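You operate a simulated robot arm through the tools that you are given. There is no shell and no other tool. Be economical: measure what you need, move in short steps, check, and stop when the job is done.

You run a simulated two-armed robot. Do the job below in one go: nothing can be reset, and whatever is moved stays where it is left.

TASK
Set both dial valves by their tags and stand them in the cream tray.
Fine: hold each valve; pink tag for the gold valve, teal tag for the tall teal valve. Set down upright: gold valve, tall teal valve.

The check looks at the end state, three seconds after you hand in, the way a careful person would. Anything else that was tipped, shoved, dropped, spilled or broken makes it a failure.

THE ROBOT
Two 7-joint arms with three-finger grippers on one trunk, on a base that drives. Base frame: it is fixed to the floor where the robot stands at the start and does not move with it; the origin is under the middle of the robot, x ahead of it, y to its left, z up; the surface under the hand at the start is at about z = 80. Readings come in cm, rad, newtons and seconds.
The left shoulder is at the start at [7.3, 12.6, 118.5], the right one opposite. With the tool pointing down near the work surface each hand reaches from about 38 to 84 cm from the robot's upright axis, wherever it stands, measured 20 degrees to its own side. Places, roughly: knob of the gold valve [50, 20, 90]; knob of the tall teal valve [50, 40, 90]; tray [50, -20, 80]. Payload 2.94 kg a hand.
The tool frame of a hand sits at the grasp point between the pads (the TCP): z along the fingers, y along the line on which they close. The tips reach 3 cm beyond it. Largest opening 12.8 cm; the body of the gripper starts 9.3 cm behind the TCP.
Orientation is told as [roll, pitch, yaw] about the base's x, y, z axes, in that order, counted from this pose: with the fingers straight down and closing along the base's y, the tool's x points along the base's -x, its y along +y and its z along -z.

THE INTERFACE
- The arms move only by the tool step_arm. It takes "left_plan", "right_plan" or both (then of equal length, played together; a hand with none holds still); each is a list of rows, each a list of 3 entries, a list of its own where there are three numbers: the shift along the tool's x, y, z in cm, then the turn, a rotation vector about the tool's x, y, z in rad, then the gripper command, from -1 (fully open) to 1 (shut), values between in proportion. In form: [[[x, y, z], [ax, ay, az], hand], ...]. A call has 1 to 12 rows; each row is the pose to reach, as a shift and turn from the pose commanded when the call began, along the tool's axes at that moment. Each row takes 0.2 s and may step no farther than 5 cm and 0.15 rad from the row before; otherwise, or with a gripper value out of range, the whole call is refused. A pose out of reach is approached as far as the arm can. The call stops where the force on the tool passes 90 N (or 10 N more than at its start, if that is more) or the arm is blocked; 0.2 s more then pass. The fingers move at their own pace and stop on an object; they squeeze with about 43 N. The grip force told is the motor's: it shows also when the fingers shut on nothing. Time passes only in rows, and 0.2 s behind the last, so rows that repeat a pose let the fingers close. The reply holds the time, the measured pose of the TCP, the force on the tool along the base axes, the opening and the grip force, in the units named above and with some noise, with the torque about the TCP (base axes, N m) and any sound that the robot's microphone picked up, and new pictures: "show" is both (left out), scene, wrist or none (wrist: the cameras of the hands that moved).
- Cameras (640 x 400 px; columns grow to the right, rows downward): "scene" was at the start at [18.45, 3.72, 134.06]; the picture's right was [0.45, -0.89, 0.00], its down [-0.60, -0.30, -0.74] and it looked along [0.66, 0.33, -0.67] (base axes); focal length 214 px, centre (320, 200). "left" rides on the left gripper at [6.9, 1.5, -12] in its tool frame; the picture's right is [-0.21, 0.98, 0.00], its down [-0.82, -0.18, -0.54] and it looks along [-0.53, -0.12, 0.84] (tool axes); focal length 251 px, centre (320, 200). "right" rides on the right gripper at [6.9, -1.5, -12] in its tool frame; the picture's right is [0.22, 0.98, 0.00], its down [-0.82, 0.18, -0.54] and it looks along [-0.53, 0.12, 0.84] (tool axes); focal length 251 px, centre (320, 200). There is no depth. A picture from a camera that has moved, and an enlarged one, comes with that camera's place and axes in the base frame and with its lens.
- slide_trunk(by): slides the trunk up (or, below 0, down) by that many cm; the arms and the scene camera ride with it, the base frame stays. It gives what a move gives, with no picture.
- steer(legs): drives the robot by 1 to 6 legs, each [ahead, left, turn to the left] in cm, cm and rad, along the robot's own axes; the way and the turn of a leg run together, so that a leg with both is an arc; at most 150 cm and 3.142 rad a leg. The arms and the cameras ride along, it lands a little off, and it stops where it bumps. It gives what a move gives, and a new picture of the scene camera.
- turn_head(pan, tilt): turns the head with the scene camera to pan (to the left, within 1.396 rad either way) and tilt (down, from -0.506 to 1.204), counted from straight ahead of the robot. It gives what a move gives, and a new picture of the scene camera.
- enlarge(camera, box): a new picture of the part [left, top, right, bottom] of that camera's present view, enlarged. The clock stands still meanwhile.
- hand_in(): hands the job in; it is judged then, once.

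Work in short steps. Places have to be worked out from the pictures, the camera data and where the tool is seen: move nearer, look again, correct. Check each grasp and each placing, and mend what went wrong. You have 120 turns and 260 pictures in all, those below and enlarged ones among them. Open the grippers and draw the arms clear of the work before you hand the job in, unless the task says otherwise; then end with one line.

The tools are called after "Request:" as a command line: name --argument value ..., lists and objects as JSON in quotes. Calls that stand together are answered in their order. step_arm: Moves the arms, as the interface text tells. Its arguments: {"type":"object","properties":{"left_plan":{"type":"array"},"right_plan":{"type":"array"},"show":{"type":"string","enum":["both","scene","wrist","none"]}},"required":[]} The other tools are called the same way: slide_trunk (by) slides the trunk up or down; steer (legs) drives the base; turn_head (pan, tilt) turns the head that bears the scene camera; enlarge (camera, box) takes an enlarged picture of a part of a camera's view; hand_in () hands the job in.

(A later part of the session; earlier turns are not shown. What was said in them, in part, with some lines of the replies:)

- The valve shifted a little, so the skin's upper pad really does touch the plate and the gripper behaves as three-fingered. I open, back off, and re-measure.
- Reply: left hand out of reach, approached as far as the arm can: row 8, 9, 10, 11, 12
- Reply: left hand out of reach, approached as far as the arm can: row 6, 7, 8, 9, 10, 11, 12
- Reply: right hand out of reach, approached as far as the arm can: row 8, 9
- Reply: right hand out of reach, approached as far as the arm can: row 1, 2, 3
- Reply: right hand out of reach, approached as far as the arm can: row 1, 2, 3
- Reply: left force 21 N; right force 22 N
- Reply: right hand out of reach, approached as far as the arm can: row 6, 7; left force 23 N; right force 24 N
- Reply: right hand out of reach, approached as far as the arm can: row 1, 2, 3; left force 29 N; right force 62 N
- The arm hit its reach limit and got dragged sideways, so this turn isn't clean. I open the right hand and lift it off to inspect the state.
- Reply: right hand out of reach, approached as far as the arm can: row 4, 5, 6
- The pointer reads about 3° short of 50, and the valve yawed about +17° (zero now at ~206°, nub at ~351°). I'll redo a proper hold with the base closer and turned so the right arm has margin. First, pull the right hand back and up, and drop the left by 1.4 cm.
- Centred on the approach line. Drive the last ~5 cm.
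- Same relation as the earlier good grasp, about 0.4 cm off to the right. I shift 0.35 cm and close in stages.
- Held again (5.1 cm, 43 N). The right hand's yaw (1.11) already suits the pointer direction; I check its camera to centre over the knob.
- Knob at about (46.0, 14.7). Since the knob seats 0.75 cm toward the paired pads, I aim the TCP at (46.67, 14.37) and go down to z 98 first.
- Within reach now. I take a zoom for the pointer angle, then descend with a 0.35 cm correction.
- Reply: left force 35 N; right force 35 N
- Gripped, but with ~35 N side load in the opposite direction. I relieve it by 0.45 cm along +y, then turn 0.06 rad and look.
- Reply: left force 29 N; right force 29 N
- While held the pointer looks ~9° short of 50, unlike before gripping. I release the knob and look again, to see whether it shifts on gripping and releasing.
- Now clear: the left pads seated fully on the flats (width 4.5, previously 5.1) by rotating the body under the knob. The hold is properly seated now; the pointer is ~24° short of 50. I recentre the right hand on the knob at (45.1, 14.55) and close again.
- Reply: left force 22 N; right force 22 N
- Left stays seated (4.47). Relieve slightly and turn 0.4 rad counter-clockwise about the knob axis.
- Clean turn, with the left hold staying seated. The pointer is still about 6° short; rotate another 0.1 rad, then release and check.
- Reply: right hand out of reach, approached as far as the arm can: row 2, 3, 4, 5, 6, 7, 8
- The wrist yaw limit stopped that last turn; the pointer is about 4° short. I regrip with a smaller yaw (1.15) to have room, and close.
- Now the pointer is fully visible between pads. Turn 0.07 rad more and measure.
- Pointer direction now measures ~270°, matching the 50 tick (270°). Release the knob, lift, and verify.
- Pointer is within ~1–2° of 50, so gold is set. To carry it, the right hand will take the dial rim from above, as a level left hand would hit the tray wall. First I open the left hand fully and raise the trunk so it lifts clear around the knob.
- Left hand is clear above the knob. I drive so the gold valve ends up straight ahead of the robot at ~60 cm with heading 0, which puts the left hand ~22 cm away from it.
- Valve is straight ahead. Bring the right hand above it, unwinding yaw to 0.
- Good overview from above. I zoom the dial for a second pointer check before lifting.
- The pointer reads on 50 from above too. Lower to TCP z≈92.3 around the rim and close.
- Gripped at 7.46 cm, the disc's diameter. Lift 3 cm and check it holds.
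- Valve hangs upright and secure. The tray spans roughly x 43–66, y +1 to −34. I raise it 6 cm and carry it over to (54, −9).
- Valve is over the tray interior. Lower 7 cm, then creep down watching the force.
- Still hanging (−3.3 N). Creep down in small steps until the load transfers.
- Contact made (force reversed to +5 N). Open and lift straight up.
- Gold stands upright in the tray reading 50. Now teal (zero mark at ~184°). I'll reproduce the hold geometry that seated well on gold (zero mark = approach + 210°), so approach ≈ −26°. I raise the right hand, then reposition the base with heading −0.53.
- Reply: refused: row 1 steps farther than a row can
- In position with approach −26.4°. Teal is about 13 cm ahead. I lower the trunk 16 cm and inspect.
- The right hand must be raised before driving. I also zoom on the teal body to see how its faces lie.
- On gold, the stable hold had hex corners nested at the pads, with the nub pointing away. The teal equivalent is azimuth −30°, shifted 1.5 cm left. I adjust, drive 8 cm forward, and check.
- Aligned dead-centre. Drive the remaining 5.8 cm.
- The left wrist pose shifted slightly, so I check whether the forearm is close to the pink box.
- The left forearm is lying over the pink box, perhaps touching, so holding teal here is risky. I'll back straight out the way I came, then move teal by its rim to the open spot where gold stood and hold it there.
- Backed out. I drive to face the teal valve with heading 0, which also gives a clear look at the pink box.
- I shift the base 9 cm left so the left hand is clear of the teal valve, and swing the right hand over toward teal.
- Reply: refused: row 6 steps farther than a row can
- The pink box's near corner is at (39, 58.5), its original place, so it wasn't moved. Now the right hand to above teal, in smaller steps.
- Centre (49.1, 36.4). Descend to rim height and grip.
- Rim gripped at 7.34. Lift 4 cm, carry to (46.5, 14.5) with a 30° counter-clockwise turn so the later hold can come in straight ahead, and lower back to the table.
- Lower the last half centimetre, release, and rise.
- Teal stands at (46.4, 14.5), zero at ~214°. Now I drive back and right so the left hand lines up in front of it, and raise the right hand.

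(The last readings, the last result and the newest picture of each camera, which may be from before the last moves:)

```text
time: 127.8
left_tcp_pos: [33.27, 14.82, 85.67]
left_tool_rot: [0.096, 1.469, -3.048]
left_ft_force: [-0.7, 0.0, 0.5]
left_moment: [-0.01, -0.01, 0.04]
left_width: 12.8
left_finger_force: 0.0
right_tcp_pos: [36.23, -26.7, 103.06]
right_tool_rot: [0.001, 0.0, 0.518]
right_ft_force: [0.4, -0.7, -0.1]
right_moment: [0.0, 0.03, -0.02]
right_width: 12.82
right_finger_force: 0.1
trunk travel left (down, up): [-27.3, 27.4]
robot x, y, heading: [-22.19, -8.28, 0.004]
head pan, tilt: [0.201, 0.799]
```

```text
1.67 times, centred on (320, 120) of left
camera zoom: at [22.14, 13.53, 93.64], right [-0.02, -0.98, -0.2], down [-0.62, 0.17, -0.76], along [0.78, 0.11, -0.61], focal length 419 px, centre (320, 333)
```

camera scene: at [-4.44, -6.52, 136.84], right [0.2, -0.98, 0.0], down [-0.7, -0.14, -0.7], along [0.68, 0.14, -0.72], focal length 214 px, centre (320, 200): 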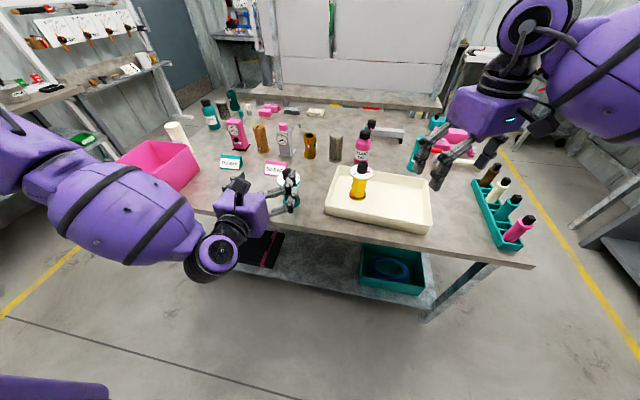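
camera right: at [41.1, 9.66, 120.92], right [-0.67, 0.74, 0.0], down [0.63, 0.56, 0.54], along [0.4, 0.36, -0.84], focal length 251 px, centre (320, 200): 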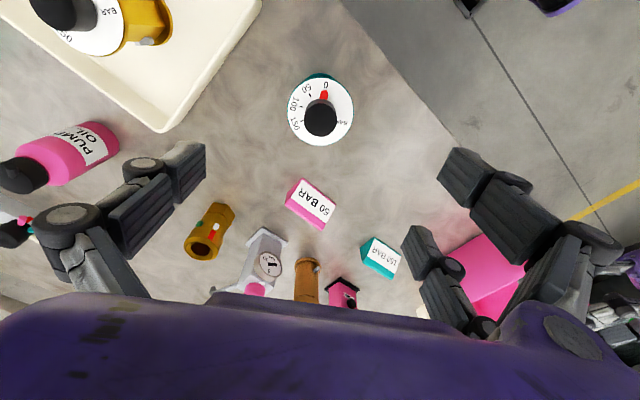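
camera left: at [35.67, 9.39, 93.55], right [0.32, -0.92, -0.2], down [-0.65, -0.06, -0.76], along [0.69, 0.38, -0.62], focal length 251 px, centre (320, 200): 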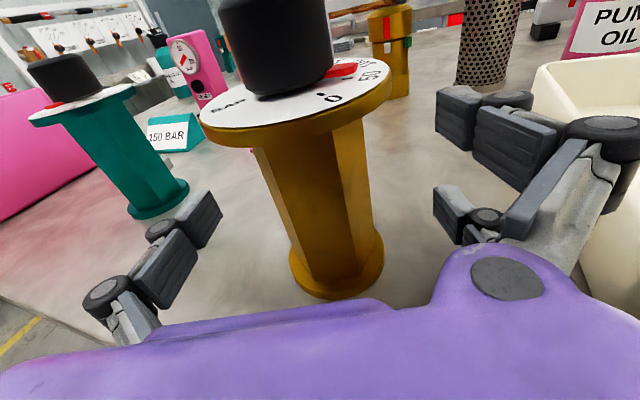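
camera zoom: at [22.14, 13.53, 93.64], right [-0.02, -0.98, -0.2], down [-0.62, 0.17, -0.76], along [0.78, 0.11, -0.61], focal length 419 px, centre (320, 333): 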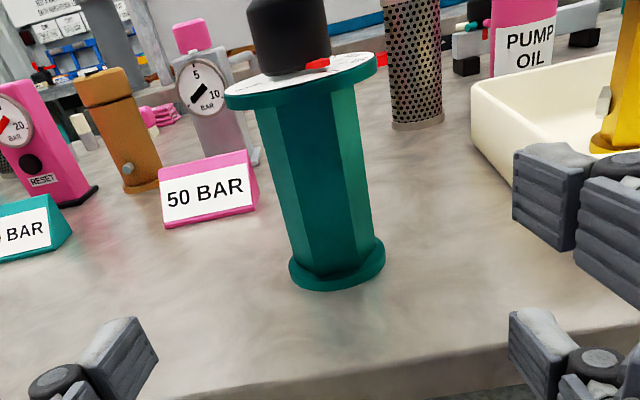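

Approach azimuth ~0°, line 0.4 cm off. Shift 0.4 right and drive in 13.4 cm.

Request:
step_arm --left_plan '[[[0, 0.2, 0], [0, 0, 0], -1], [[0, 0.4, 0], [0, 0, 0], -1]]' --show "none"

Request:
steer --legs '[[13.4, 0, 0]]'

Request:
enlarge --camera "left" --box '[0, 0, 640, 400]'

```text
time: 128.4
left_tcp_pos: [33.39, 14.46, 85.52]
left_tool_rot: [0.096, 1.468, -3.047]
left_ft_force: [-0.3, 0.2, -0.3]
left_moment: [0.02, -0.01, -0.04]
left_width: 12.8
left_finger_force: 0.1
right_tcp_pos: [36.32, -26.75, 102.95]
right_tool_rot: [0.0, 0.0, 0.515]
right_ft_force: [0.2, 0.2, -0.4]
right_moment: [0.01, 0.02, 0.01]
right_width: 12.79
right_finger_force: 0.0
trunk travel left (down, up): [-27.3, 27.4]
robot x, y, heading: [-22.33, -8.2, 0.005]
head pan, tilt: [0.201, 0.799]
```

```text
time: 129.7
left_tcp_pos: [46.55, 14.78, 85.34]
left_tool_rot: [0.095, 1.467, -3.048]
left_ft_force: [0.2, 0.0, 0.1]
left_moment: [0.0, -0.03, -0.04]
left_width: 12.82
left_finger_force: 0.0
right_tcp_pos: [49.68, -26.58, 102.85]
right_tool_rot: [0.003, 0.001, 0.52]
right_ft_force: [0.1, 0.1, -0.5]
right_moment: [-0.02, 0.06, 0.01]
right_width: 12.81
right_finger_force: 0.0
trunk travel left (down, up): [-27.3, 27.4]
robot x, y, heading: [-8.98, -8.0, 0.007]
head pan, tilt: [0.201, 0.799]
camera scene: at [13.32, -6.4, 120.57], right [0.2, -0.98, 0.0], down [-0.7, -0.15, -0.7], along [0.68, 0.14, -0.72], focal length 214 px, centre (320, 200)
```

scene: 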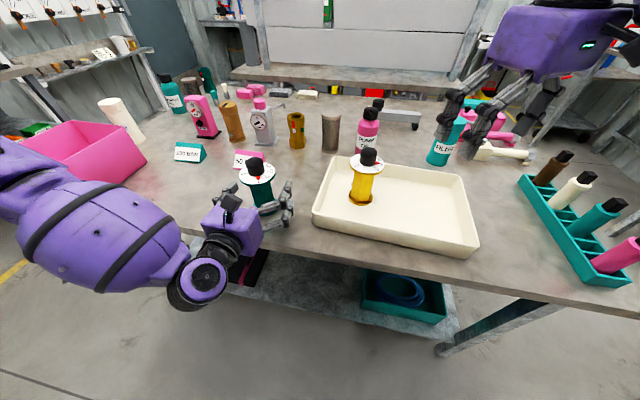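

```text
1.00 times, centred on (320, 200) of left (not enlarged: the box is as wide or as high as the picture)
camera zoom: at [35.44, 13.29, 93.58], right [-0.02, -0.98, -0.2], down [-0.62, 0.17, -0.76], along [0.78, 0.11, -0.61], focal length 251 px, centre (320, 200)
```

zoom: 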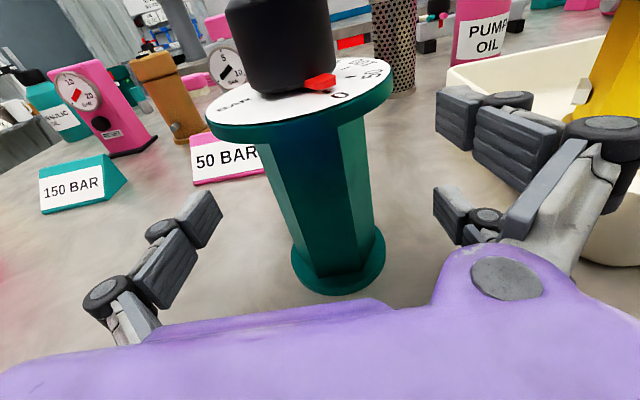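

View matches the good gold hold. Close in stages.

Request:
step_arm --left_plan '[[[0, 0.2, 0], [0, 0, 0], -0.3], [[0, 0.2, 0], [0, 0, 0], 0.05], [[0, 0.2, 0], [0, 0, 0], 0.15], [[0, 0.2, 0], [0, 0, 0], 0.25], [[0, 0.2, 0], [0, 0, 0], 1], [[0, 0.2, 0], [0, 0, 0], 1], [[0, 0.2, 0], [0, 0, 0], 1]]' --show "wrist"

```text
time: 131.3
left_tcp_pos: [46.54, 14.52, 85.48]
left_tool_rot: [0.093, 1.469, -3.048]
left_ft_force: [0.5, 1.8, 2.0]
left_moment: [0.31, 0.0, 0.04]
left_width: 4.48
left_finger_force: 42.8
right_tcp_pos: [49.67, -26.54, 102.78]
right_tool_rot: [0.0, 0.0, 0.521]
right_ft_force: [0.0, -0.1, -0.6]
right_moment: [0.0, 0.01, 0.0]
right_width: 12.8
right_finger_force: 0.0
trunk travel left (down, up): [-27.3, 27.4]
robot x, y, heading: [-9.14, -8.47, 0.004]
head pan, tilt: [0.201, 0.799]
camera left: at [35.4, 13.09, 93.58], right [-0.02, -0.98, -0.2], down [-0.62, 0.17, -0.76], along [0.78, 0.11, -0.61], focal length 251 px, centre (320, 200)
```

left: 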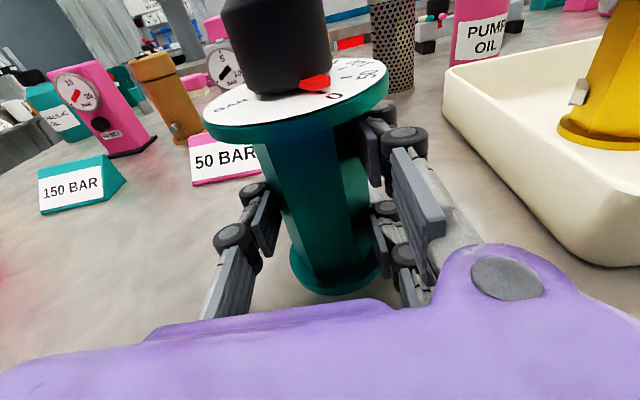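

Seated at 4.48 cm right away. For the 150 turn (~118°) I'll start the right hand at yaw ≈ −133° so one grip covers the whole sweep. First move over the knob while winding the wrist.

Request:
step_arm --right_plan '[[[-1.5, 3.4, -0.5], [0, 0, 0.14], -1], [[-3.1, 6.8, -1], [0, 0, 0.28], -1], [[-4.6, 10.2, -2], [0, 0, 0.42], -1], [[-6.2, 13.7, -2], [0, 0, 0.56], -1], [[-7.8, 17.2, -2], [0, 0, 0.7], -1], [[-9.4, 20.7, -2], [0, 0, 0.84], -1], [[-11, 24.2, -2], [0, 0, 0.98], -1], [[-12.6, 27.7, -2], [0, 0, 1.12], -1], [[-14.2, 31.2, -2], [0, 0, 1.26], -1], [[-15.8, 34.7, -2], [0, 0, 1.4], -1], [[-17.2, 37.9, -2], [0, 0, 1.54], -1], [[-17.2, 37.9, -2], [0, 0, 1.54], -1]]' --show "none"

Request:
step_arm --right_plan '[[[0, 0, 0], [0, 0, 0.145], -1], [[0, 0, 0], [0, 0, 0.29], -1], [[0, 0, 0], [0, 0, 0.435], -1], [[0, 0, 0], [0, 0, 0.58], -1], [[0, 0, 0], [0, 0, 0.725], -1], [[0, 0, 0], [0, 0, 0.87], -1], [[0, 0, 0], [0, 0, 1.015], -1], [[0, 0, 0], [0, 0, 1.16], -1], [[0, 0, 0], [0, 0, 1.3], -1], [[0, 0, 0], [0, 0, 1.3], -1]]' --show "wrist"

```text
time: 133.9
left_tcp_pos: [46.68, 14.55, 85.54]
left_tool_rot: [0.082, 1.47, -3.056]
left_ft_force: [-1.6, 1.1, 3.1]
left_moment: [0.26, 0.03, 0.04]
left_width: 4.47
left_finger_force: 42.7
right_tcp_pos: [45.62, 14.66, 105.13]
right_tool_rot: [0.0, 0.001, -1.022]
right_ft_force: [-0.2, 0.2, 0.6]
right_moment: [0.0, -0.01, -0.02]
right_width: 12.8
right_finger_force: 0.0
trunk travel left (down, up): [-27.3, 27.4]
robot x, y, heading: [-8.97, -8.14, 0.011]
head pan, tilt: [0.201, 0.799]
```

```text
time: 136.1
left_tcp_pos: [46.55, 14.55, 85.43]
left_tool_rot: [0.096, 1.469, -3.045]
left_ft_force: [-1.5, 2.3, 3.7]
left_moment: [0.4, 0.01, -0.01]
left_width: 4.48
left_finger_force: 43.2
right_tcp_pos: [45.87, 14.78, 104.99]
right_tool_rot: [-0.001, -0.001, -2.324]
right_ft_force: [-0.2, 0.3, -0.2]
right_moment: [-0.04, -0.01, 0.04]
right_width: 12.79
right_finger_force: 0.1
trunk travel left (down, up): [-27.3, 27.4]
robot x, y, heading: [-8.88, -8.15, 0.004]
head pan, tilt: [0.201, 0.799]
camera right: at [49.31, 20.95, 116.94], right [0.86, -0.51, 0.0], down [-0.43, -0.72, 0.54], along [-0.28, -0.46, -0.84], focal length 251 px, centre (320, 200)
```

right: 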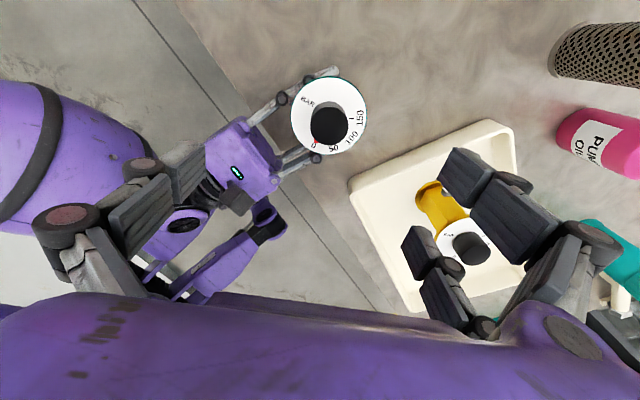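

Wrist wound to −2.32 without limits. Zoom to centre on the knob.

Request:
enlarge --camera "right" --box '[280, 65, 380, 165]'

```text
4.00 times, centred on (330, 115) of right
camera zoom: at [49.31, 20.95, 116.94], right [0.86, -0.51, 0.0], down [-0.43, -0.72, 0.54], along [-0.28, -0.46, -0.84], focal length 1006 px, centre (280, 540)
```

zoom: 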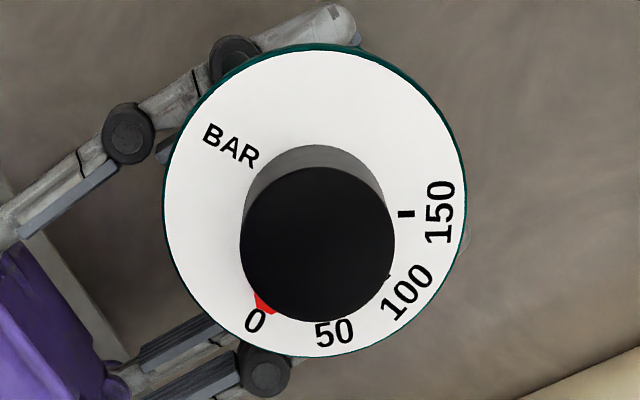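

Knob centre at (46.5, 14.8). Shift so the knob seats toward the paired pads, descend to z 94.6, and close.

Request:
step_arm --right_plan '[[[0.2, -0.15, 3.5], [0, 0, 0], -1], [[0.45, -0.35, 7], [0, 0, 0], -1], [[0.45, -0.35, 10.4], [0, 0, 0], -1], [[0.45, -0.35, 10.4], [0, 0, 0], -1], [[0.45, -0.35, 10.4], [0, 0, 0], -0.1], [[0.45, -0.35, 10.4], [0, 0, 0], 0.2], [[0.45, -0.35, 10.4], [0, 0, 0], 0.4], [[0.45, -0.35, 10.4], [0, 0, 0], 0.55], [[0.45, -0.35, 10.4], [0, 0, 0], 1], [[0.45, -0.35, 10.4], [0, 0, 0], 1], [[0.45, -0.35, 10.4], [0, 0, 0], 1]]' --show "wrist"

Request:
enlarge --camera "left" --box '[120, 0, 520, 250]'

```text
time: 138.5
left_tcp_pos: [46.59, 14.71, 85.58]
left_tool_rot: [0.088, 1.471, -3.049]
left_ft_force: [-9.9, 18.6, 7.7]
left_moment: [-0.79, -0.75, 0.06]
left_width: 4.45
left_finger_force: 43.0
right_tcp_pos: [46.14, 15.13, 94.68]
right_tool_rot: [0.003, -0.003, -2.323]
right_ft_force: [8.7, -19.0, -0.6]
right_moment: [-0.63, -0.01, -0.06]
right_width: 2.09
right_finger_force: 42.6
trunk travel left (down, up): [-27.3, 27.4]
robot x, y, heading: [-9.3, -7.9, 0.004]
head pan, tilt: [0.201, 0.799]
camera right: at [49.6, 21.38, 106.56], right [0.86, -0.51, 0.0], down [-0.43, -0.72, 0.54], along [-0.28, -0.47, -0.84], focal length 251 px, centre (320, 200)
```

right: 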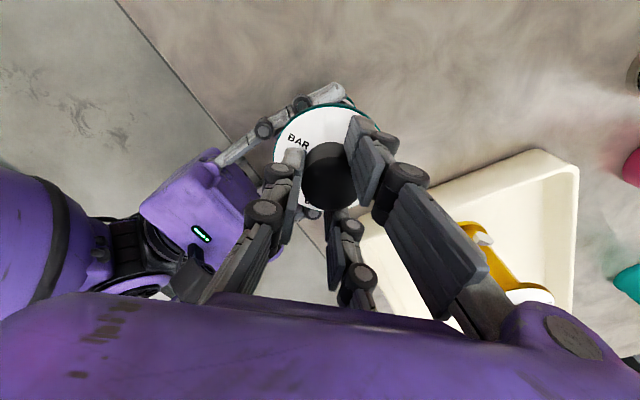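

```text
1.60 times, centred on (320, 125) of left
camera zoom: at [35.38, 13.17, 93.58], right [-0.02, -0.98, -0.2], down [-0.62, 0.17, -0.76], along [0.78, 0.12, -0.61], focal length 402 px, centre (320, 320)
```

zoom: 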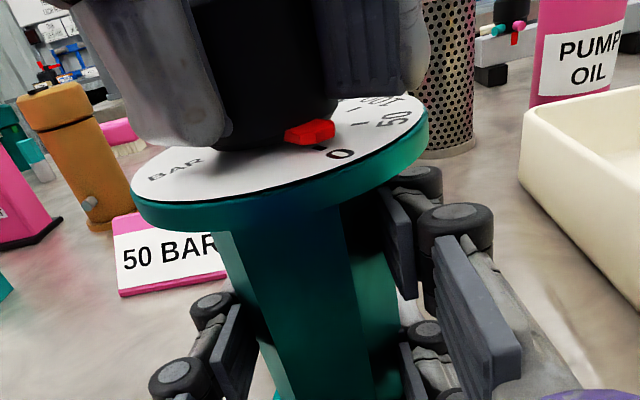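

Knob gripped, pointer in the free gap, left hold seated. Turn 1.12 rad counter-clockwise about the knob axis.

Request:
step_arm --right_plan '[[[-0.05, 0.15, 0], [0, 0, 0], 1], [[-0.15, 0.16, 0], [0, 0, -0.14], 1], [[-0.26, 0.18, 0], [0, 0, -0.28], 1], [[-0.36, 0.21, 0], [0, 0, -0.42], 1], [[-0.45, 0.26, 0], [0, 0, -0.56], 1], [[-0.53, 0.33, 0], [0, 0, -0.7], 1], [[-0.61, 0.4, 0], [0, 0, -0.84], 1], [[-0.67, 0.48, 0], [0, 0, -0.98], 1], [[-0.72, 0.57, 0], [0, 0, -1.12], 1], [[-0.72, 0.57, 0], [0, 0, -1.12], 1]]' --show "wrist"

Request:
enlarge --camera "left" --box '[120, 0, 520, 250]'

```text
time: 140.7
left_tcp_pos: [46.53, 14.56, 85.47]
left_tool_rot: [0.088, 1.469, -3.054]
left_ft_force: [-13.6, 22.5, 1.7]
left_moment: [-0.01, -0.68, -0.08]
left_width: 4.46
left_finger_force: 43.0
right_tcp_pos: [45.76, 14.37, 94.63]
right_tool_rot: [0.001, -0.002, -1.199]
right_ft_force: [14.9, -19.8, 11.6]
right_moment: [-1.24, -0.33, -0.13]
right_width: 2.01
right_finger_force: 43.3
trunk travel left (down, up): [-27.3, 27.4]
robot x, y, heading: [-8.84, -7.93, 0.002]
head pan, tilt: [0.201, 0.799]
camera right: at [41.73, 20.32, 106.56], right [0.83, 0.55, 0.0], down [0.47, -0.7, 0.54], along [0.3, -0.45, -0.84], focal length 251 px, centre (320, 200)
```

right: 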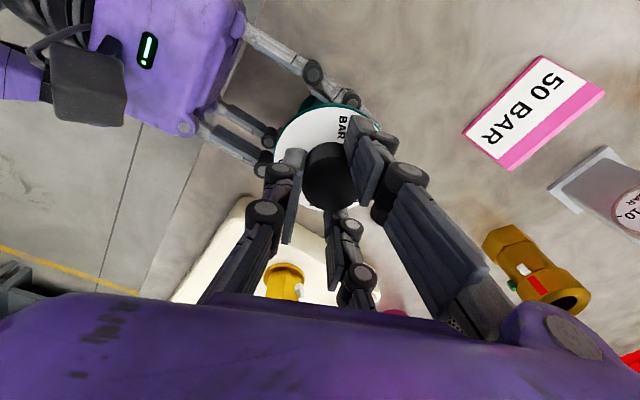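

```text
1.60 times, centred on (320, 125) of left
camera zoom: at [35.34, 13.1, 93.59], right [-0.02, -0.98, -0.2], down [-0.62, 0.17, -0.76], along [0.78, 0.11, -0.61], focal length 402 px, centre (320, 320)
```

zoom: 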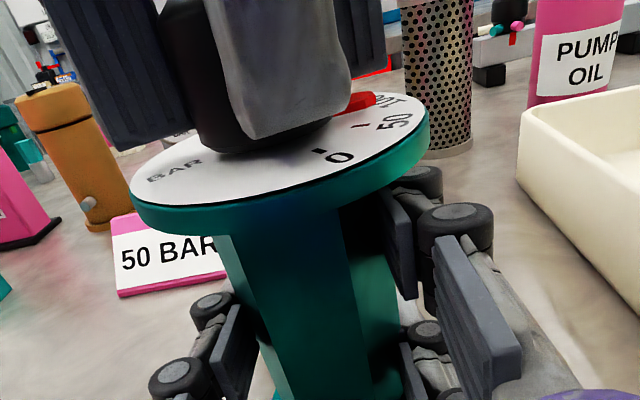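

Turning cleanly; pointer near 80–100 and the dial is unmoved. Continue 0.9 rad with a little relief.

Request:
step_arm --right_plan '[[[-0.2, 0, 0], [0, 0, 0], 1], [[-0.3, 0.01, 0], [0, 0, -0.14], 1], [[-0.41, 0.03, 0], [0, 0, -0.28], 1], [[-0.51, 0.06, 0], [0, 0, -0.42], 1], [[-0.6, 0.11, 0], [0, 0, -0.56], 1], [[-0.68, 0.18, 0], [0, 0, -0.7], 1], [[-0.76, 0.25, 0], [0, 0, -0.84], 1], [[-0.8, 0.29, 0], [0, 0, -0.92], 1], [[-0.8, 0.29, 0], [0, 0, -0.92], 1]]' --show "wrist"

Request:
enlarge --camera "right" --box '[260, 85, 400, 225]'

```text
time: 142.7
left_tcp_pos: [46.48, 14.47, 85.55]
left_tool_rot: [0.094, 1.468, -3.047]
left_ft_force: [-1.2, 13.5, -1.3]
left_moment: [0.95, 0.74, -0.15]
left_width: 4.44
left_finger_force: 43.2
right_tcp_pos: [46.15, 13.9, 94.58]
right_tool_rot: [0.003, -0.002, -0.279]
right_ft_force: [4.5, -9.2, 23.2]
right_moment: [-1.29, -0.67, -0.09]
right_width: 2.0
right_finger_force: 43.4
trunk travel left (down, up): [-27.3, 27.4]
robot x, y, heading: [-8.33, -8.42, 0.005]
head pan, tilt: [0.201, 0.799]
camera right: at [39.08, 14.28, 106.56], right [0.06, 1.0, 0.0], down [0.84, -0.05, 0.54], along [0.54, -0.03, -0.84], focal length 251 px, centre (320, 200)
```

right: 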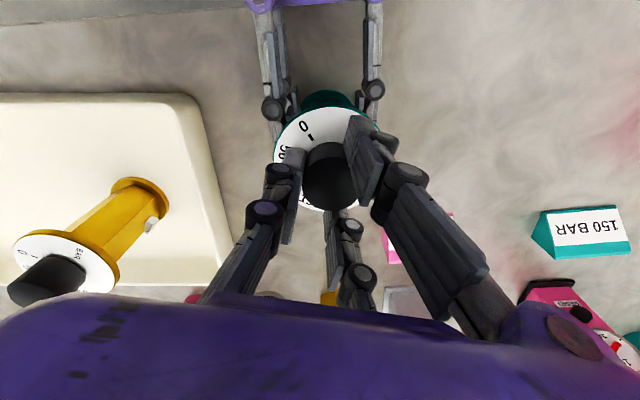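

```text
2.86 times, centred on (330, 155) of right
camera zoom: at [39.08, 14.28, 106.56], right [0.06, 1.0, 0.0], down [0.84, -0.05, 0.54], along [0.54, -0.03, -0.84], focal length 718 px, centre (291, 329)
```

zoom: 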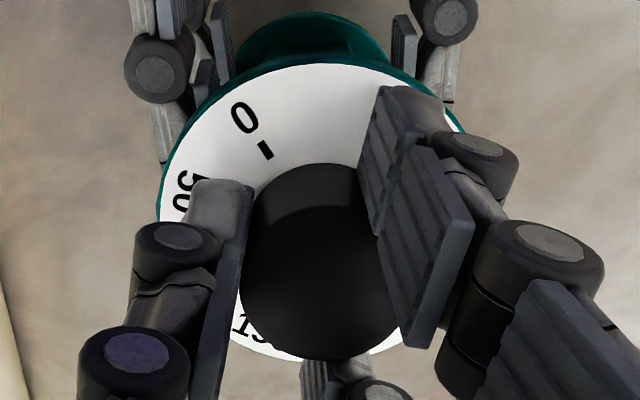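

Turned 2.04 rad in total. Release, lift, and turn the wrist so its camera can see the 150 side.

Request:
step_arm --right_plan '[[[0, 0, 0], [0, 0, 0], 0.5], [[0, 0, 0], [0, 0, 0], -0.3], [[0, 0, 0], [0, 0, 0], -1], [[0, 0, 0], [0, 0, 0], -1], [[0, 0, -2], [0, 0, 0], -1], [[0, 0, -4.5], [0, 0, -0.14], -1], [[0, 0, -4.5], [0, 0, -0.28], -1], [[0, 0, -4.5], [0, 0, -0.42], -1], [[0, 0, -4.5], [0, 0, -0.56], -1], [[0, 0, -4.5], [0, 0, -0.7], -1], [[0, 0, -4.5], [0, 0, -0.84], -1], [[0, 0, -4.5], [0, 0, -0.98], -1]]' --show "none"

Request:
step_arm --right_plan '[[[0, 0, 0], [0, 0, -0.14], -1], [[0, 0, 0], [0, 0, -0.28], -1], [[0, 0, 0], [0, 0, -0.42], -1], [[0, 0, 0], [0, 0, -0.42], -1]]' --show "wrist"

Request:
enlarge --camera "right" --box '[270, 85, 390, 205]'

Request:
enlarge --camera "scene" --box '[220, 140, 300, 210]'

```text
time: 145.3
left_tcp_pos: [46.51, 14.57, 85.55]
left_tool_rot: [0.093, 1.469, -3.047]
left_ft_force: [-0.5, -2.4, 5.6]
left_moment: [0.09, -0.02, -0.03]
left_width: 4.47
left_finger_force: 42.8
right_tcp_pos: [46.23, 13.82, 98.99]
right_tool_rot: [0.002, 0.0, 0.703]
right_ft_force: [-0.2, -0.5, 0.5]
right_moment: [-0.02, 0.01, -0.02]
right_width: 12.81
right_finger_force: 0.1
trunk travel left (down, up): [-27.3, 27.4]
robot x, y, heading: [-8.83, -8.27, 0.009]
head pan, tilt: [0.201, 0.799]
```

```text
time: 146.3
left_tcp_pos: [46.53, 14.46, 85.56]
left_tool_rot: [0.096, 1.469, -3.048]
left_ft_force: [0.4, -3.8, 8.0]
left_moment: [0.16, -0.12, -0.07]
left_width: 4.45
left_finger_force: 43.1
right_tcp_pos: [46.23, 13.86, 99.04]
right_tool_rot: [0.001, 0.001, 1.12]
right_ft_force: [-0.2, -0.5, 0.6]
right_moment: [0.0, -0.03, -0.04]
right_width: 12.81
right_finger_force: 0.0
trunk travel left (down, up): [-27.3, 27.4]
robot x, y, heading: [-9.0, -8.0, 0.001]
head pan, tilt: [0.201, 0.799]
camera right: at [44.54, 6.92, 110.99], right [-0.97, 0.23, 0.0], down [0.19, 0.82, 0.54], along [0.12, 0.53, -0.84], focal length 251 px, centre (320, 200)
```

right: 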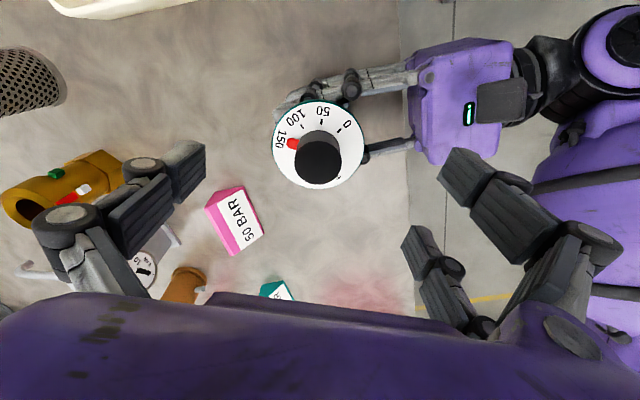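

```text
3.33 times, centred on (330, 145) of right
camera zoom: at [44.54, 6.92, 110.99], right [-0.97, 0.23, 0.0], down [0.19, 0.82, 0.54], along [0.12, 0.53, -0.84], focal length 838 px, centre (287, 383)
```

zoom: 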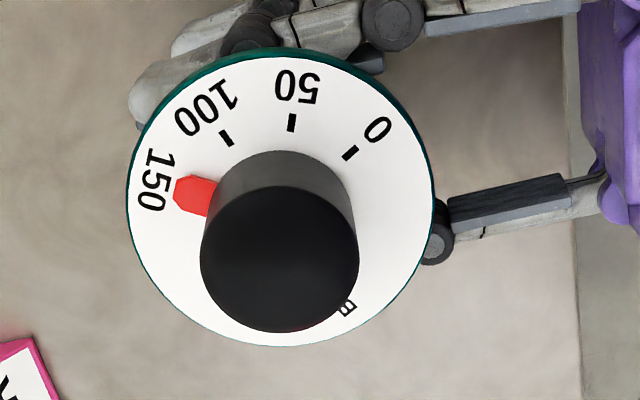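

```text
5.71 times, centred on (260, 175) of scene
camera zoom: at [13.2, -6.46, 120.59], right [0.2, -0.98, 0.0], down [-0.7, -0.15, -0.7], along [0.68, 0.14, -0.72], focal length 1226 px, centre (663, 343)
```

zoom: 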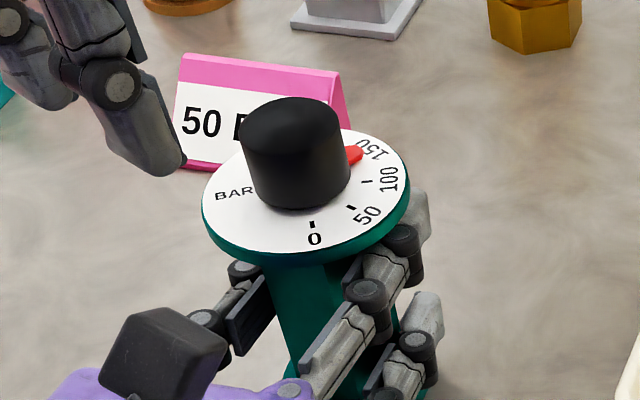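

Pointer computes at ~330° against 150 at ~331°. One tight zoom to confirm.

Request:
enlarge --camera "right" --box '[270, 95, 330, 155]'

```text
6.67 times, centred on (300, 125) of right
camera zoom: at [44.54, 6.92, 110.99], right [-0.97, 0.23, 0.0], down [0.19, 0.82, 0.54], along [0.12, 0.53, -0.84], focal length 1676 px, centre (453, 700)
```

zoom: 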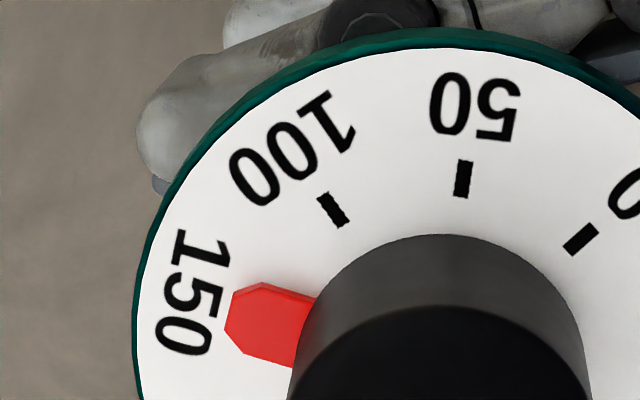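

Within ~2° of 150 — teal is set. Now the same carry routine: open the left hand, raise the trunk, and drive so teal is straight ahead for the right hand.

Request:
step_arm --left_plan '[[[0, 0, 0], [0, 0, 0], 0.2], [[0, 0, 0], [0, 0, 0], -0.1], [[0, 0, 0], [0, 0, 0], -0.5], [[0, 0, 0], [0, 0, 0], -1], [[0, 0, 0], [0, 0, 0], -1], [[0, 0, 0], [0, 0, 0], -1], [[0, 0, 0], [0, 0, 0], -1]]' --right_plan '[[[0, 0, -2], [0, 0, 0], -1], [[0, 0, -2], [0, 0, 0], -1], [[0, 0, -2], [0, 0, 0], -1], [[0, 0, -2], [0, 0, 0], -1], [[0, 0, -2], [0, 0, 0], -1], [[0, 0, -2], [0, 0, 0], -1], [[0, 0, -2], [0, 0, 0], -1]]' --show "none"

Request:
slide_trunk --by 16

Request:
steer --legs '[[-6, 0, 0], [0, 22.5, 0]]'

```text
time: 147.9
left_tcp_pos: [46.67, 14.49, 85.54]
left_tool_rot: [0.094, 1.468, -3.045]
left_ft_force: [0.4, 0.7, -0.7]
left_moment: [-0.01, 0.0, -0.04]
left_width: 12.79
left_finger_force: 0.0
right_tcp_pos: [46.25, 13.83, 101.07]
right_tool_rot: [0.0, -0.002, 1.118]
right_ft_force: [0.2, -0.1, 0.0]
right_moment: [0.01, -0.02, -0.03]
right_width: 12.8
right_finger_force: 0.0
trunk travel left (down, up): [-27.3, 27.4]
robot x, y, heading: [-8.79, -8.12, 0.005]
head pan, tilt: [0.201, 0.799]
```

```text
time: 149.8
left_tcp_pos: [46.6, 14.55, 101.57]
left_tool_rot: [0.093, 1.466, -3.049]
left_ft_force: [0.3, 1.3, -0.9]
left_moment: [0.0, 0.01, -0.01]
left_width: 12.76
left_finger_force: 0.1
right_tcp_pos: [46.13, 13.91, 116.9]
right_tool_rot: [0.001, 0.0, 1.118]
right_ft_force: [0.6, -0.2, 0.2]
right_moment: [0.01, 0.01, -0.01]
right_width: 12.8
right_finger_force: 0.0
trunk travel left (down, up): [-43.3, 11.4]
robot x, y, heading: [-9.05, -8.05, 0.002]
head pan, tilt: [0.201, 0.799]
```

```text
time: 152.9
left_tcp_pos: [40.33, 36.79, 101.45]
left_tool_rot: [0.095, 1.469, -3.047]
left_ft_force: [-0.3, -0.2, 1.1]
left_moment: [-0.01, -0.02, 0.04]
left_width: 12.82
left_finger_force: 0.1
right_tcp_pos: [40.01, 36.08, 117.01]
right_tool_rot: [0.002, 0.0, 1.117]
right_ft_force: [-0.4, -0.3, -0.2]
right_moment: [0.0, 0.02, 0.02]
right_width: 12.79
right_finger_force: 0.1
trunk travel left (down, up): [-43.3, 11.4]
robot x, y, heading: [-15.3, 14.19, 0.008]
head pan, tilt: [0.201, 0.799]
camera scene: at [2.67, 15.85, 136.84], right [0.2, -0.98, 0.0], down [-0.7, -0.15, -0.7], along [0.68, 0.14, -0.72], focal length 214 px, centre (320, 200)
```

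scene: 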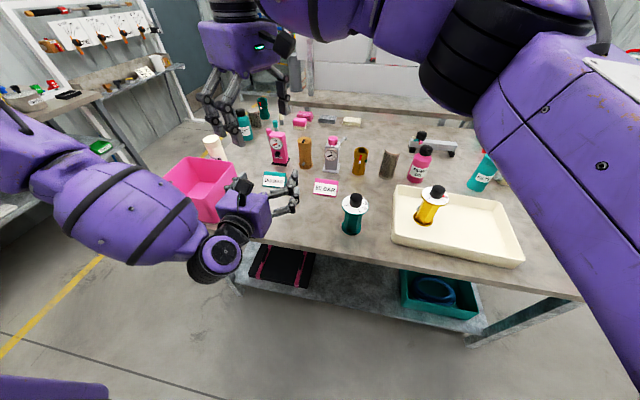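

Teal stands free. Bring the right hand above it, unwinding yaw to 0.

Request:
step_arm --right_plan '[[[2, -1.9, 0], [0, 0, 0.13], -1], [[4.1, -3.8, 0], [0, 0, 0.26], -1], [[6.2, -5.7, 0], [0, 0, 0.39], -1], [[8.3, -7.6, 0], [0, 0, 0.52], -1], [[10.4, -9.5, 1], [0, 0, 0.65], -1], [[12.5, -11.4, 3], [0, 0, 0.78], -1], [[14.5, -13.3, 5.5], [0, 0, 0.91], -1], [[16.5, -15.2, 8], [0, 0, 1.04], -1], [[16.5, -15.2, 11.5], [0, 0, 1.117], -1], [[16.5, -15.2, 11.5], [0, 0, 1.117], -1]]' --show "wrist"

Request:
enlarge --camera "right" --box '[270, 70, 370, 170]'

```text
time: 155.1
left_tcp_pos: [40.37, 36.64, 101.56]
left_tool_rot: [0.095, 1.466, -3.046]
left_ft_force: [-1.0, 0.2, -0.2]
left_moment: [-0.03, -0.02, 0.0]
left_width: 12.81
left_finger_force: 0.0
right_tcp_pos: [46.61, 14.46, 105.72]
right_tool_rot: [-0.001, 0.0, 0.0]
right_ft_force: [-0.2, 0.9, -0.3]
right_moment: [-0.02, 0.01, 0.01]
right_width: 12.79
right_finger_force: 0.1
trunk travel left (down, up): [-43.3, 11.4]
robot x, y, heading: [-15.25, 14.11, -0.001]
head pan, tilt: [0.201, 0.799]
camera right: at [39.57, 12.97, 117.62], right [-0.21, 0.98, 0.0], down [0.82, 0.18, 0.54], along [0.53, 0.12, -0.84], focal length 251 px, centre (320, 200)
```

right: 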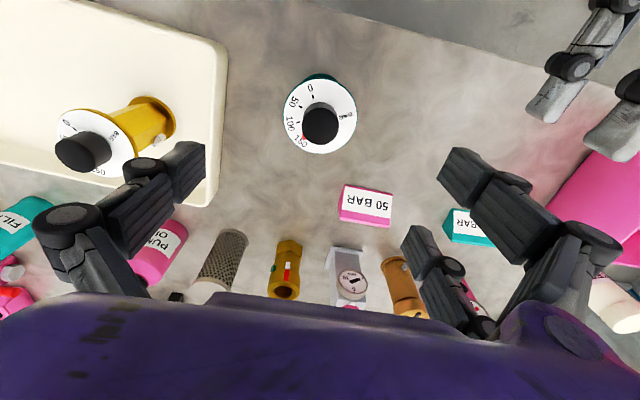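

```text
4.00 times, centred on (320, 120) of right
camera zoom: at [39.57, 12.97, 117.62], right [-0.21, 0.98, 0.0], down [0.82, 0.18, 0.54], along [0.53, 0.12, -0.84], focal length 1006 px, centre (320, 520)
```

zoom: 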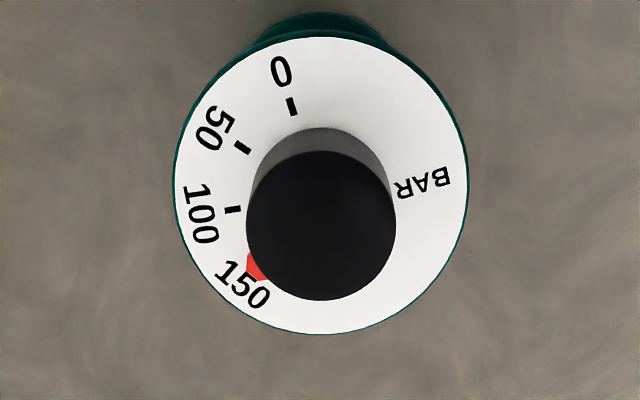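

Reads 150. Centre (46.3, 14.5). Descend to the rim and grip.

Request:
step_arm --right_plan '[[[0.3, -0.1, 4], [0, 0, 0], -1], [[0.3, -0.1, 8], [0, 0, 0], -1], [[0.3, -0.1, 11], [0, 0, 0], -1], [[0.3, -0.1, 13.3], [0, 0, 0], -1], [[0.3, -0.1, 13.3], [0, 0, 0], -1], [[0.3, -0.1, 13.3], [0, 0, 0], -0.3], [[0.3, -0.1, 13.3], [0, 0, 0], -0.1], [[0.3, -0.1, 13.3], [0, 0, 0], 0.2], [[0.3, -0.1, 13.3], [0, 0, 0], 1], [[0.3, -0.1, 13.3], [0, 0, 0], 1], [[0.3, -0.1, 12.5], [0, 0, 0], 1], [[0.3, -0.1, 10.5], [0, 0, 0], 1]]' --show "scene"

```text
time: 157.7
left_tcp_pos: [40.41, 36.72, 101.52]
left_tool_rot: [0.095, 1.467, -3.046]
left_ft_force: [0.0, -0.2, 0.2]
left_moment: [0.0, -0.04, -0.01]
left_width: 12.81
left_finger_force: 0.0
right_tcp_pos: [46.3, 14.45, 95.01]
right_tool_rot: [0.0, 0.003, 0.001]
right_ft_force: [0.2, -0.1, -3.6]
right_moment: [0.01, 0.01, 0.02]
right_width: 7.34
right_finger_force: 43.0
trunk travel left (down, up): [-43.3, 11.4]
robot x, y, heading: [-15.08, 13.86, -0.0]
head pan, tilt: [0.201, 0.799]
camera scene: at [2.66, 15.86, 136.84], right [0.2, -0.98, 0.0], down [-0.7, -0.15, -0.7], along [0.68, 0.14, -0.72], focal length 214 px, centre (320, 200)
```

scene: 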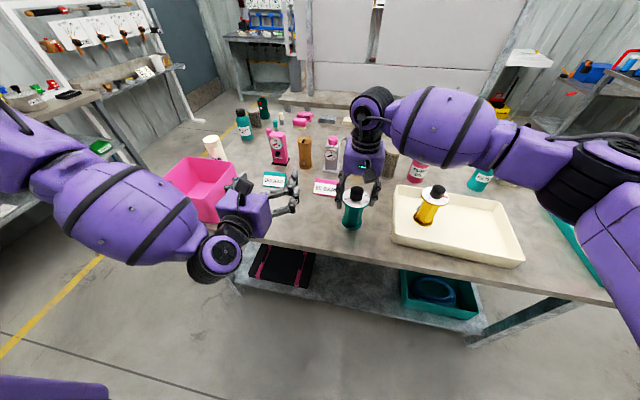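

Teal is held and hanging free. Raise it 14 cm, well above gold, and carry toward the tray's right half.

Request:
step_arm --right_plan '[[[0, 0, -3.5], [0, 0, 0], 1], [[0, 0, -7], [0, 0, 0], 1], [[0, 0, -10.5], [0, 0, 0], 1], [[0, 0, -14], [0, 0, 0], 1], [[0, -2, -14], [0, 0, 0], 1], [[0, -5, -14], [0, 0, 0], 1], [[0, -8.5, -14], [0, 0, 0], 1], [[0, -12, -14], [0, 0, 0], 1], [[0, -15.5, -14], [0, 0, 0], 1], [[0, -19, -14], [0, 0, 0], 1], [[0, -22.5, -14], [0, 0, 0], 1], [[0, -25, -14], [0, 0, 0], 1]]' --show "none"

Request:
step_arm --right_plan '[[[-0.5, -2.5, 0], [0, 0, 0], 1], [[-2, -5.5, 0], [0, 0, 0], 1], [[-3.5, -8.5, 0], [0, 0, 0], 1], [[-5, -11, 0], [0, 0, 0], 1], [[-6.5, -13, 0], [0, 0, 0], 1], [[-7, -13.7, 0], [0, 0, 0], 1], [[-7, -13.7, 0], [0, 0, 0], 1]]'

```text
time: 160.3
left_tcp_pos: [40.45, 36.6, 101.49]
left_tool_rot: [0.092, 1.468, -3.054]
left_ft_force: [-0.5, 0.3, -0.3]
left_moment: [0.01, 0.01, 0.02]
left_width: 12.79
left_finger_force: 0.1
right_tcp_pos: [46.26, -10.54, 109.02]
right_tool_rot: [0.003, 0.001, 0.001]
right_ft_force: [-0.4, -0.3, -3.6]
right_moment: [0.01, 0.01, 0.01]
right_width: 7.32
right_finger_force: 42.8
trunk travel left (down, up): [-43.3, 11.4]
robot x, y, heading: [-15.36, 14.04, 0.002]
head pan, tilt: [0.201, 0.799]
```

```text
time: 161.9
left_tcp_pos: [40.45, 36.66, 101.6]
left_tool_rot: [0.094, 1.467, -3.048]
left_ft_force: [-0.1, -0.1, 0.0]
left_moment: [0.02, 0.0, -0.02]
left_width: 12.8
left_finger_force: 0.1
right_tcp_pos: [53.34, -24.23, 108.94]
right_tool_rot: [0.002, 0.0, 0.003]
right_ft_force: [-0.6, 1.1, -3.2]
right_moment: [-0.02, 0.02, -0.01]
right_width: 7.32
right_finger_force: 43.6
trunk travel left (down, up): [-43.3, 11.4]
robot x, y, heading: [-15.23, 14.07, 0.002]
head pan, tilt: [0.201, 0.799]
camera scene: at [2.71, 15.84, 136.84], right [0.2, -0.98, 0.0], down [-0.7, -0.15, -0.7], along [0.68, 0.14, -0.72], focal length 214 px, centre (320, 200)
camera right: at [46.47, -25.69, 120.77], right [-0.22, 0.98, 0.0], down [0.82, 0.18, 0.54], along [0.53, 0.12, -0.84], focal length 251 px, centre (320, 200)
```

scene: 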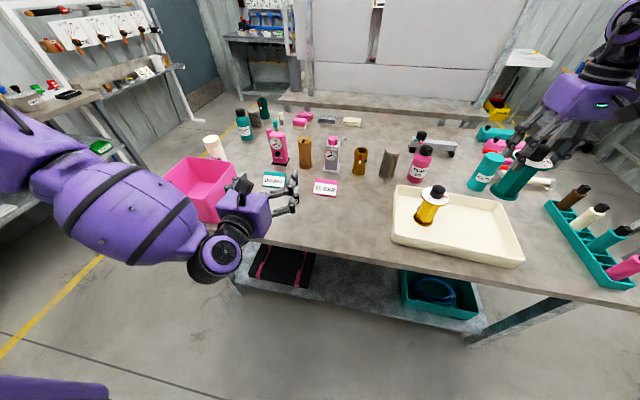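
right: 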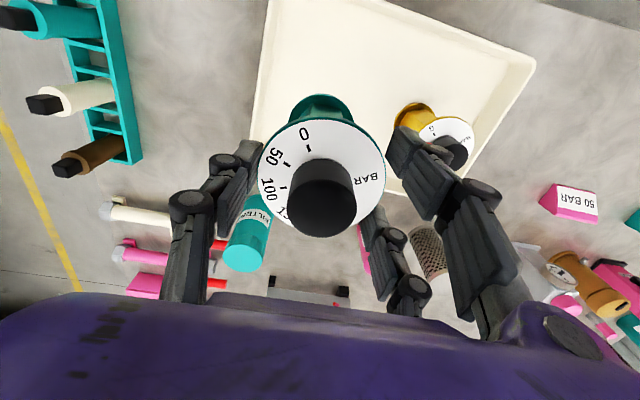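

Over the tray's right half with clearance to gold and the walls. Shift 0.8 cm further right and lower 15.3 cm.

Request:
step_arm --right_plan '[[[0, -0.8, 3], [0, 0, 0], 1], [[0, -0.8, 6], [0, 0, 0], 1], [[0, -0.8, 9], [0, 0, 0], 1], [[0, -0.8, 12], [0, 0, 0], 1], [[0, -0.8, 14], [0, 0, 0], 1], [[0, -0.8, 15.2], [0, 0, 0], 1], [[0, -0.8, 15.2], [0, 0, 0], 1]]' --show "scene"

Request:
step_arm --right_plan '[[[0, 0, 0.3], [0, 0, 0], 1], [[0, 0, 0.6], [0, 0, 0], 1], [[0, 0, 0.6], [0, 0, 0], 1]]' --show "none"

```text
time: 163.5
left_tcp_pos: [40.43, 36.68, 101.4]
left_tool_rot: [0.094, 1.468, -3.051]
left_ft_force: [0.5, 0.3, 1.0]
left_moment: [0.01, -0.01, 0.0]
left_width: 12.8
left_finger_force: 0.1
right_tcp_pos: [53.39, -25.05, 93.69]
right_tool_rot: [-0.001, 0.003, 0.002]
right_ft_force: [0.3, 0.0, -3.9]
right_moment: [0.0, -0.02, 0.02]
right_width: 7.31
right_finger_force: 43.2
trunk travel left (down, up): [-43.3, 11.4]
robot x, y, heading: [-15.2, 14.18, 0.003]
head pan, tilt: [0.201, 0.799]
camera scene: at [2.71, 15.84, 136.84], right [0.2, -0.98, 0.0], down [-0.7, -0.15, -0.7], along [0.68, 0.14, -0.72], focal length 214 px, centre (320, 200)
```

scene: 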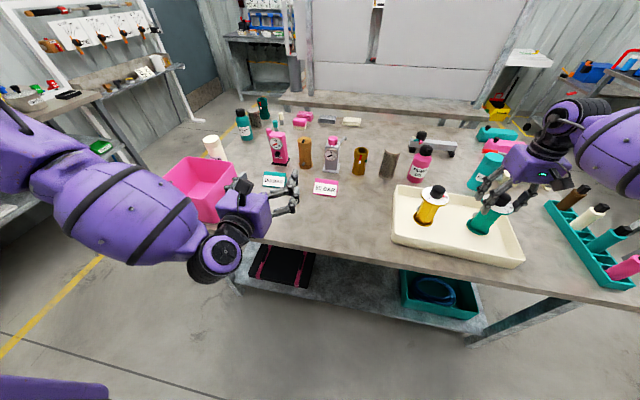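

```text
time: 164.3
left_tcp_pos: [40.35, 36.77, 101.55]
left_tool_rot: [0.094, 1.468, -3.049]
left_ft_force: [0.5, 0.7, 0.1]
left_moment: [-0.01, -0.01, 0.01]
left_width: 12.79
left_finger_force: 0.1
right_tcp_pos: [53.22, -25.04, 93.18]
right_tool_rot: [0.001, 0.002, 0.0]
right_ft_force: [-0.2, -0.3, -4.3]
right_moment: [-0.01, 0.03, -0.01]
right_width: 7.36
right_finger_force: 43.1
trunk travel left (down, up): [-43.3, 11.4]
robot x, y, heading: [-15.08, 14.28, 0.006]
head pan, tilt: [0.201, 0.799]
```

Still hanging; creep a bit lower.

Request:
step_arm --right_plan '[[[0, 0, 0.2], [0, 0, 0], 1], [[0, 0, 0.4], [0, 0, 0], 1], [[0, 0, 0.4], [0, 0, 0], 1]]' --show "none"

```text
time: 165.1
left_tcp_pos: [40.54, 36.82, 101.39]
left_tool_rot: [0.094, 1.466, -3.048]
left_ft_force: [0.2, -0.9, -0.5]
left_moment: [0.0, -0.01, 0.0]
left_width: 12.8
left_finger_force: 0.0
right_tcp_pos: [53.41, -25.09, 92.73]
right_tool_rot: [-0.001, 0.001, 0.001]
right_ft_force: [0.1, -0.1, -3.4]
right_moment: [-0.02, 0.03, 0.02]
right_width: 7.33
right_finger_force: 43.2
trunk travel left (down, up): [-43.3, 11.4]
robot x, y, heading: [-15.26, 14.39, 0.004]
head pan, tilt: [0.201, 0.799]
```

Request:
step_arm --right_plan '[[[0, 0, 0.15], [0, 0, 0], 1], [[0, 0, 0.3], [0, 0, 0], 1], [[0, 0, 0.3], [0, 0, 0], 1]]' --show "none"

```text
time: 165.9
left_tcp_pos: [40.29, 36.76, 101.64]
left_tool_rot: [0.101, 1.469, -3.042]
left_ft_force: [0.3, 0.5, 1.0]
left_moment: [0.02, 0.01, 0.02]
left_width: 12.8
left_finger_force: 0.0
right_tcp_pos: [53.16, -25.02, 92.82]
right_tool_rot: [0.001, -0.003, 0.0]
right_ft_force: [0.1, -2.0, 13.2]
right_moment: [-0.21, 0.35, 0.1]
right_width: 7.34
right_finger_force: 42.4
trunk travel left (down, up): [-43.3, 11.4]
robot x, y, heading: [-14.86, 13.82, 0.005]
head pan, tilt: [0.201, 0.799]
```

Firm contact (+13 N). Ease up a touch, open, and rise clear.

Request:
step_arm --right_plan '[[[0, 0, -0.2], [0, 0, 0], 1], [[0, 0, -0.2], [0, 0, 0], -0.3], [[0, 0, -0.2], [0, 0, 0], -1], [[0, 0, -0.2], [0, 0, 0], -1], [[0, 0, -0.2], [0, 0, 0], -1], [[0, 0, -3], [0, 0, 0], -1], [[0, 0, -7], [0, 0, 0], -1], [[0, 0, -11], [0, 0, 0], -1], [[0, 0, -15], [0, 0, 0], -1], [[0, 0, -18], [0, 0, 0], -1]]'

Request:
enlarge --camera "right" --box '[240, 50, 480, 200]'

Request:
enlarge --camera "scene" --box '[380, 150, 540, 270]'

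```text
time: 168.1
left_tcp_pos: [40.4, 36.87, 101.52]
left_tool_rot: [0.098, 1.467, -3.043]
left_ft_force: [0.9, 0.1, 0.2]
left_moment: [0.01, 0.05, -0.01]
left_width: 12.78
left_finger_force: 0.0
right_tcp_pos: [53.45, -24.99, 110.42]
right_tool_rot: [0.0, 0.002, 0.002]
right_ft_force: [0.7, 1.1, 0.2]
right_moment: [-0.01, -0.01, 0.02]
right_width: 12.78
right_finger_force: 0.1
trunk travel left (down, up): [-43.3, 11.4]
robot x, y, heading: [-15.36, 14.83, 0.0]
head pan, tilt: [0.201, 0.799]
camera scene: at [2.64, 15.89, 136.84], right [0.2, -0.98, 0.0], down [-0.7, -0.15, -0.7], along [0.68, 0.14, -0.72], focal length 214 px, centre (320, 200)
camera right: at [46.44, -26.37, 122.34], right [-0.22, 0.98, 0.0], down [0.82, 0.18, 0.54], along [0.53, 0.12, -0.84], focal length 251 px, centre (320, 200)
```

scene: 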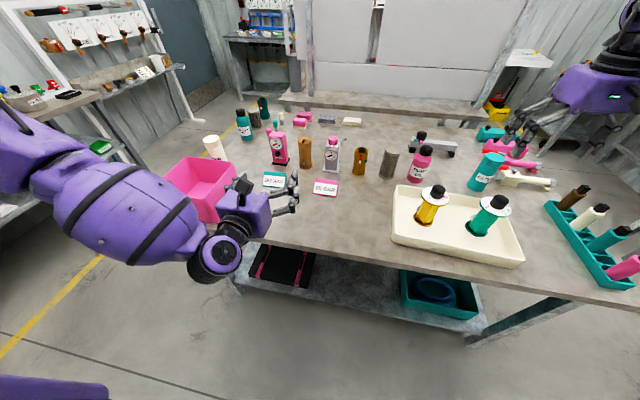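
right: 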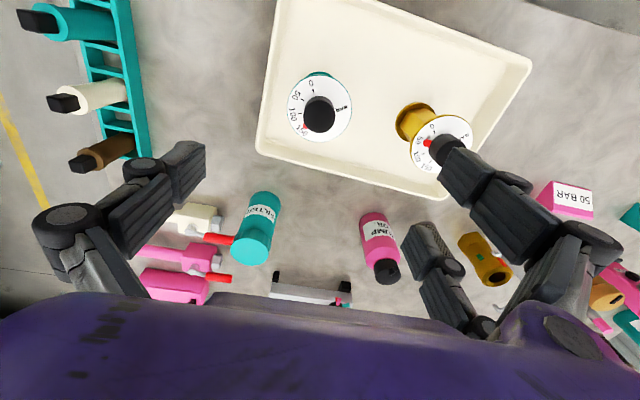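

```text
2.67 times, centred on (360, 125) of right
camera zoom: at [46.44, -26.37, 122.34], right [-0.22, 0.98, 0.0], down [0.82, 0.18, 0.54], along [0.53, 0.12, -0.84], focal length 670 px, centre (213, 400)
```

zoom: 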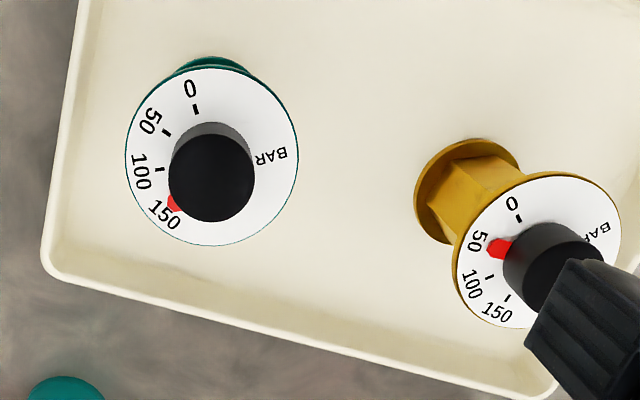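

```text
3.33 times, centred on (460, 210) of scene
camera zoom: at [2.64, 15.89, 136.84], right [0.2, -0.98, 0.0], down [-0.7, -0.15, -0.7], along [0.68, 0.14, -0.72], focal length 715 px, centre (-147, 167)
```

zoom: 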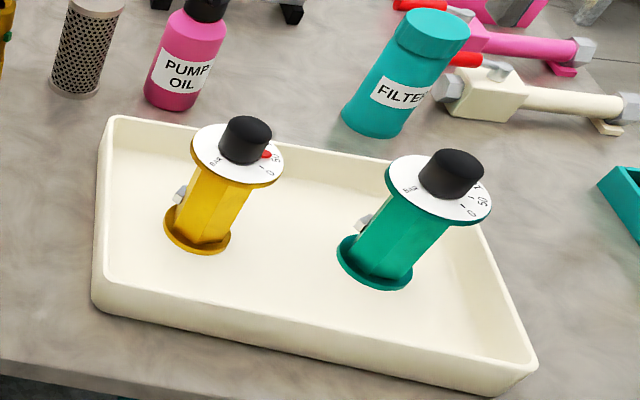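

Both valves stand upright in the tray, gold on 50 and teal on 150, and everything else is in place. I back the robot away so the arms are clear.

Request:
steer --legs '[[-25, 0, 0]]'

```text
time: 169.9
left_tcp_pos: [15.49, 36.54, 101.54]
left_tool_rot: [0.094, 1.468, -3.052]
left_ft_force: [-0.6, 0.1, -0.4]
left_moment: [0.02, 0.0, 0.0]
left_width: 12.8
left_finger_force: 0.2
right_tcp_pos: [28.45, -25.18, 110.32]
right_tool_rot: [0.0, 0.0, -0.001]
right_ft_force: [-0.4, 0.2, -0.5]
right_moment: [-0.05, -0.02, -0.01]
right_width: 12.79
right_finger_force: 0.1
trunk travel left (down, up): [-43.3, 11.4]
robot x, y, heading: [-40.24, 14.13, 0.003]
head pan, tilt: [0.201, 0.799]
camera scene: at [-22.31, 15.74, 136.84], right [0.2, -0.98, 0.0], down [-0.7, -0.14, -0.7], along [0.68, 0.14, -0.72], focal length 214 px, centre (320, 200)
```

scene: 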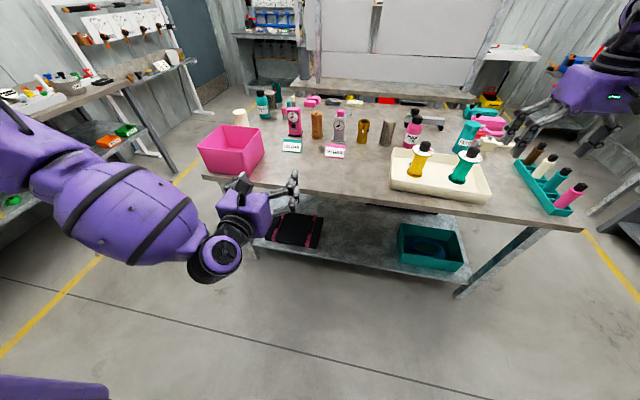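

The arms are clear, the grippers are open, and both valves stand in the tray. Handing in.

Request:
hand_in

```text
The job is handed in.
```

Both valves are standing upright in the cream tray: gold set to 50 BAR and teal set to 150 BAR, each within about 2° of its mark by my camera measurements.
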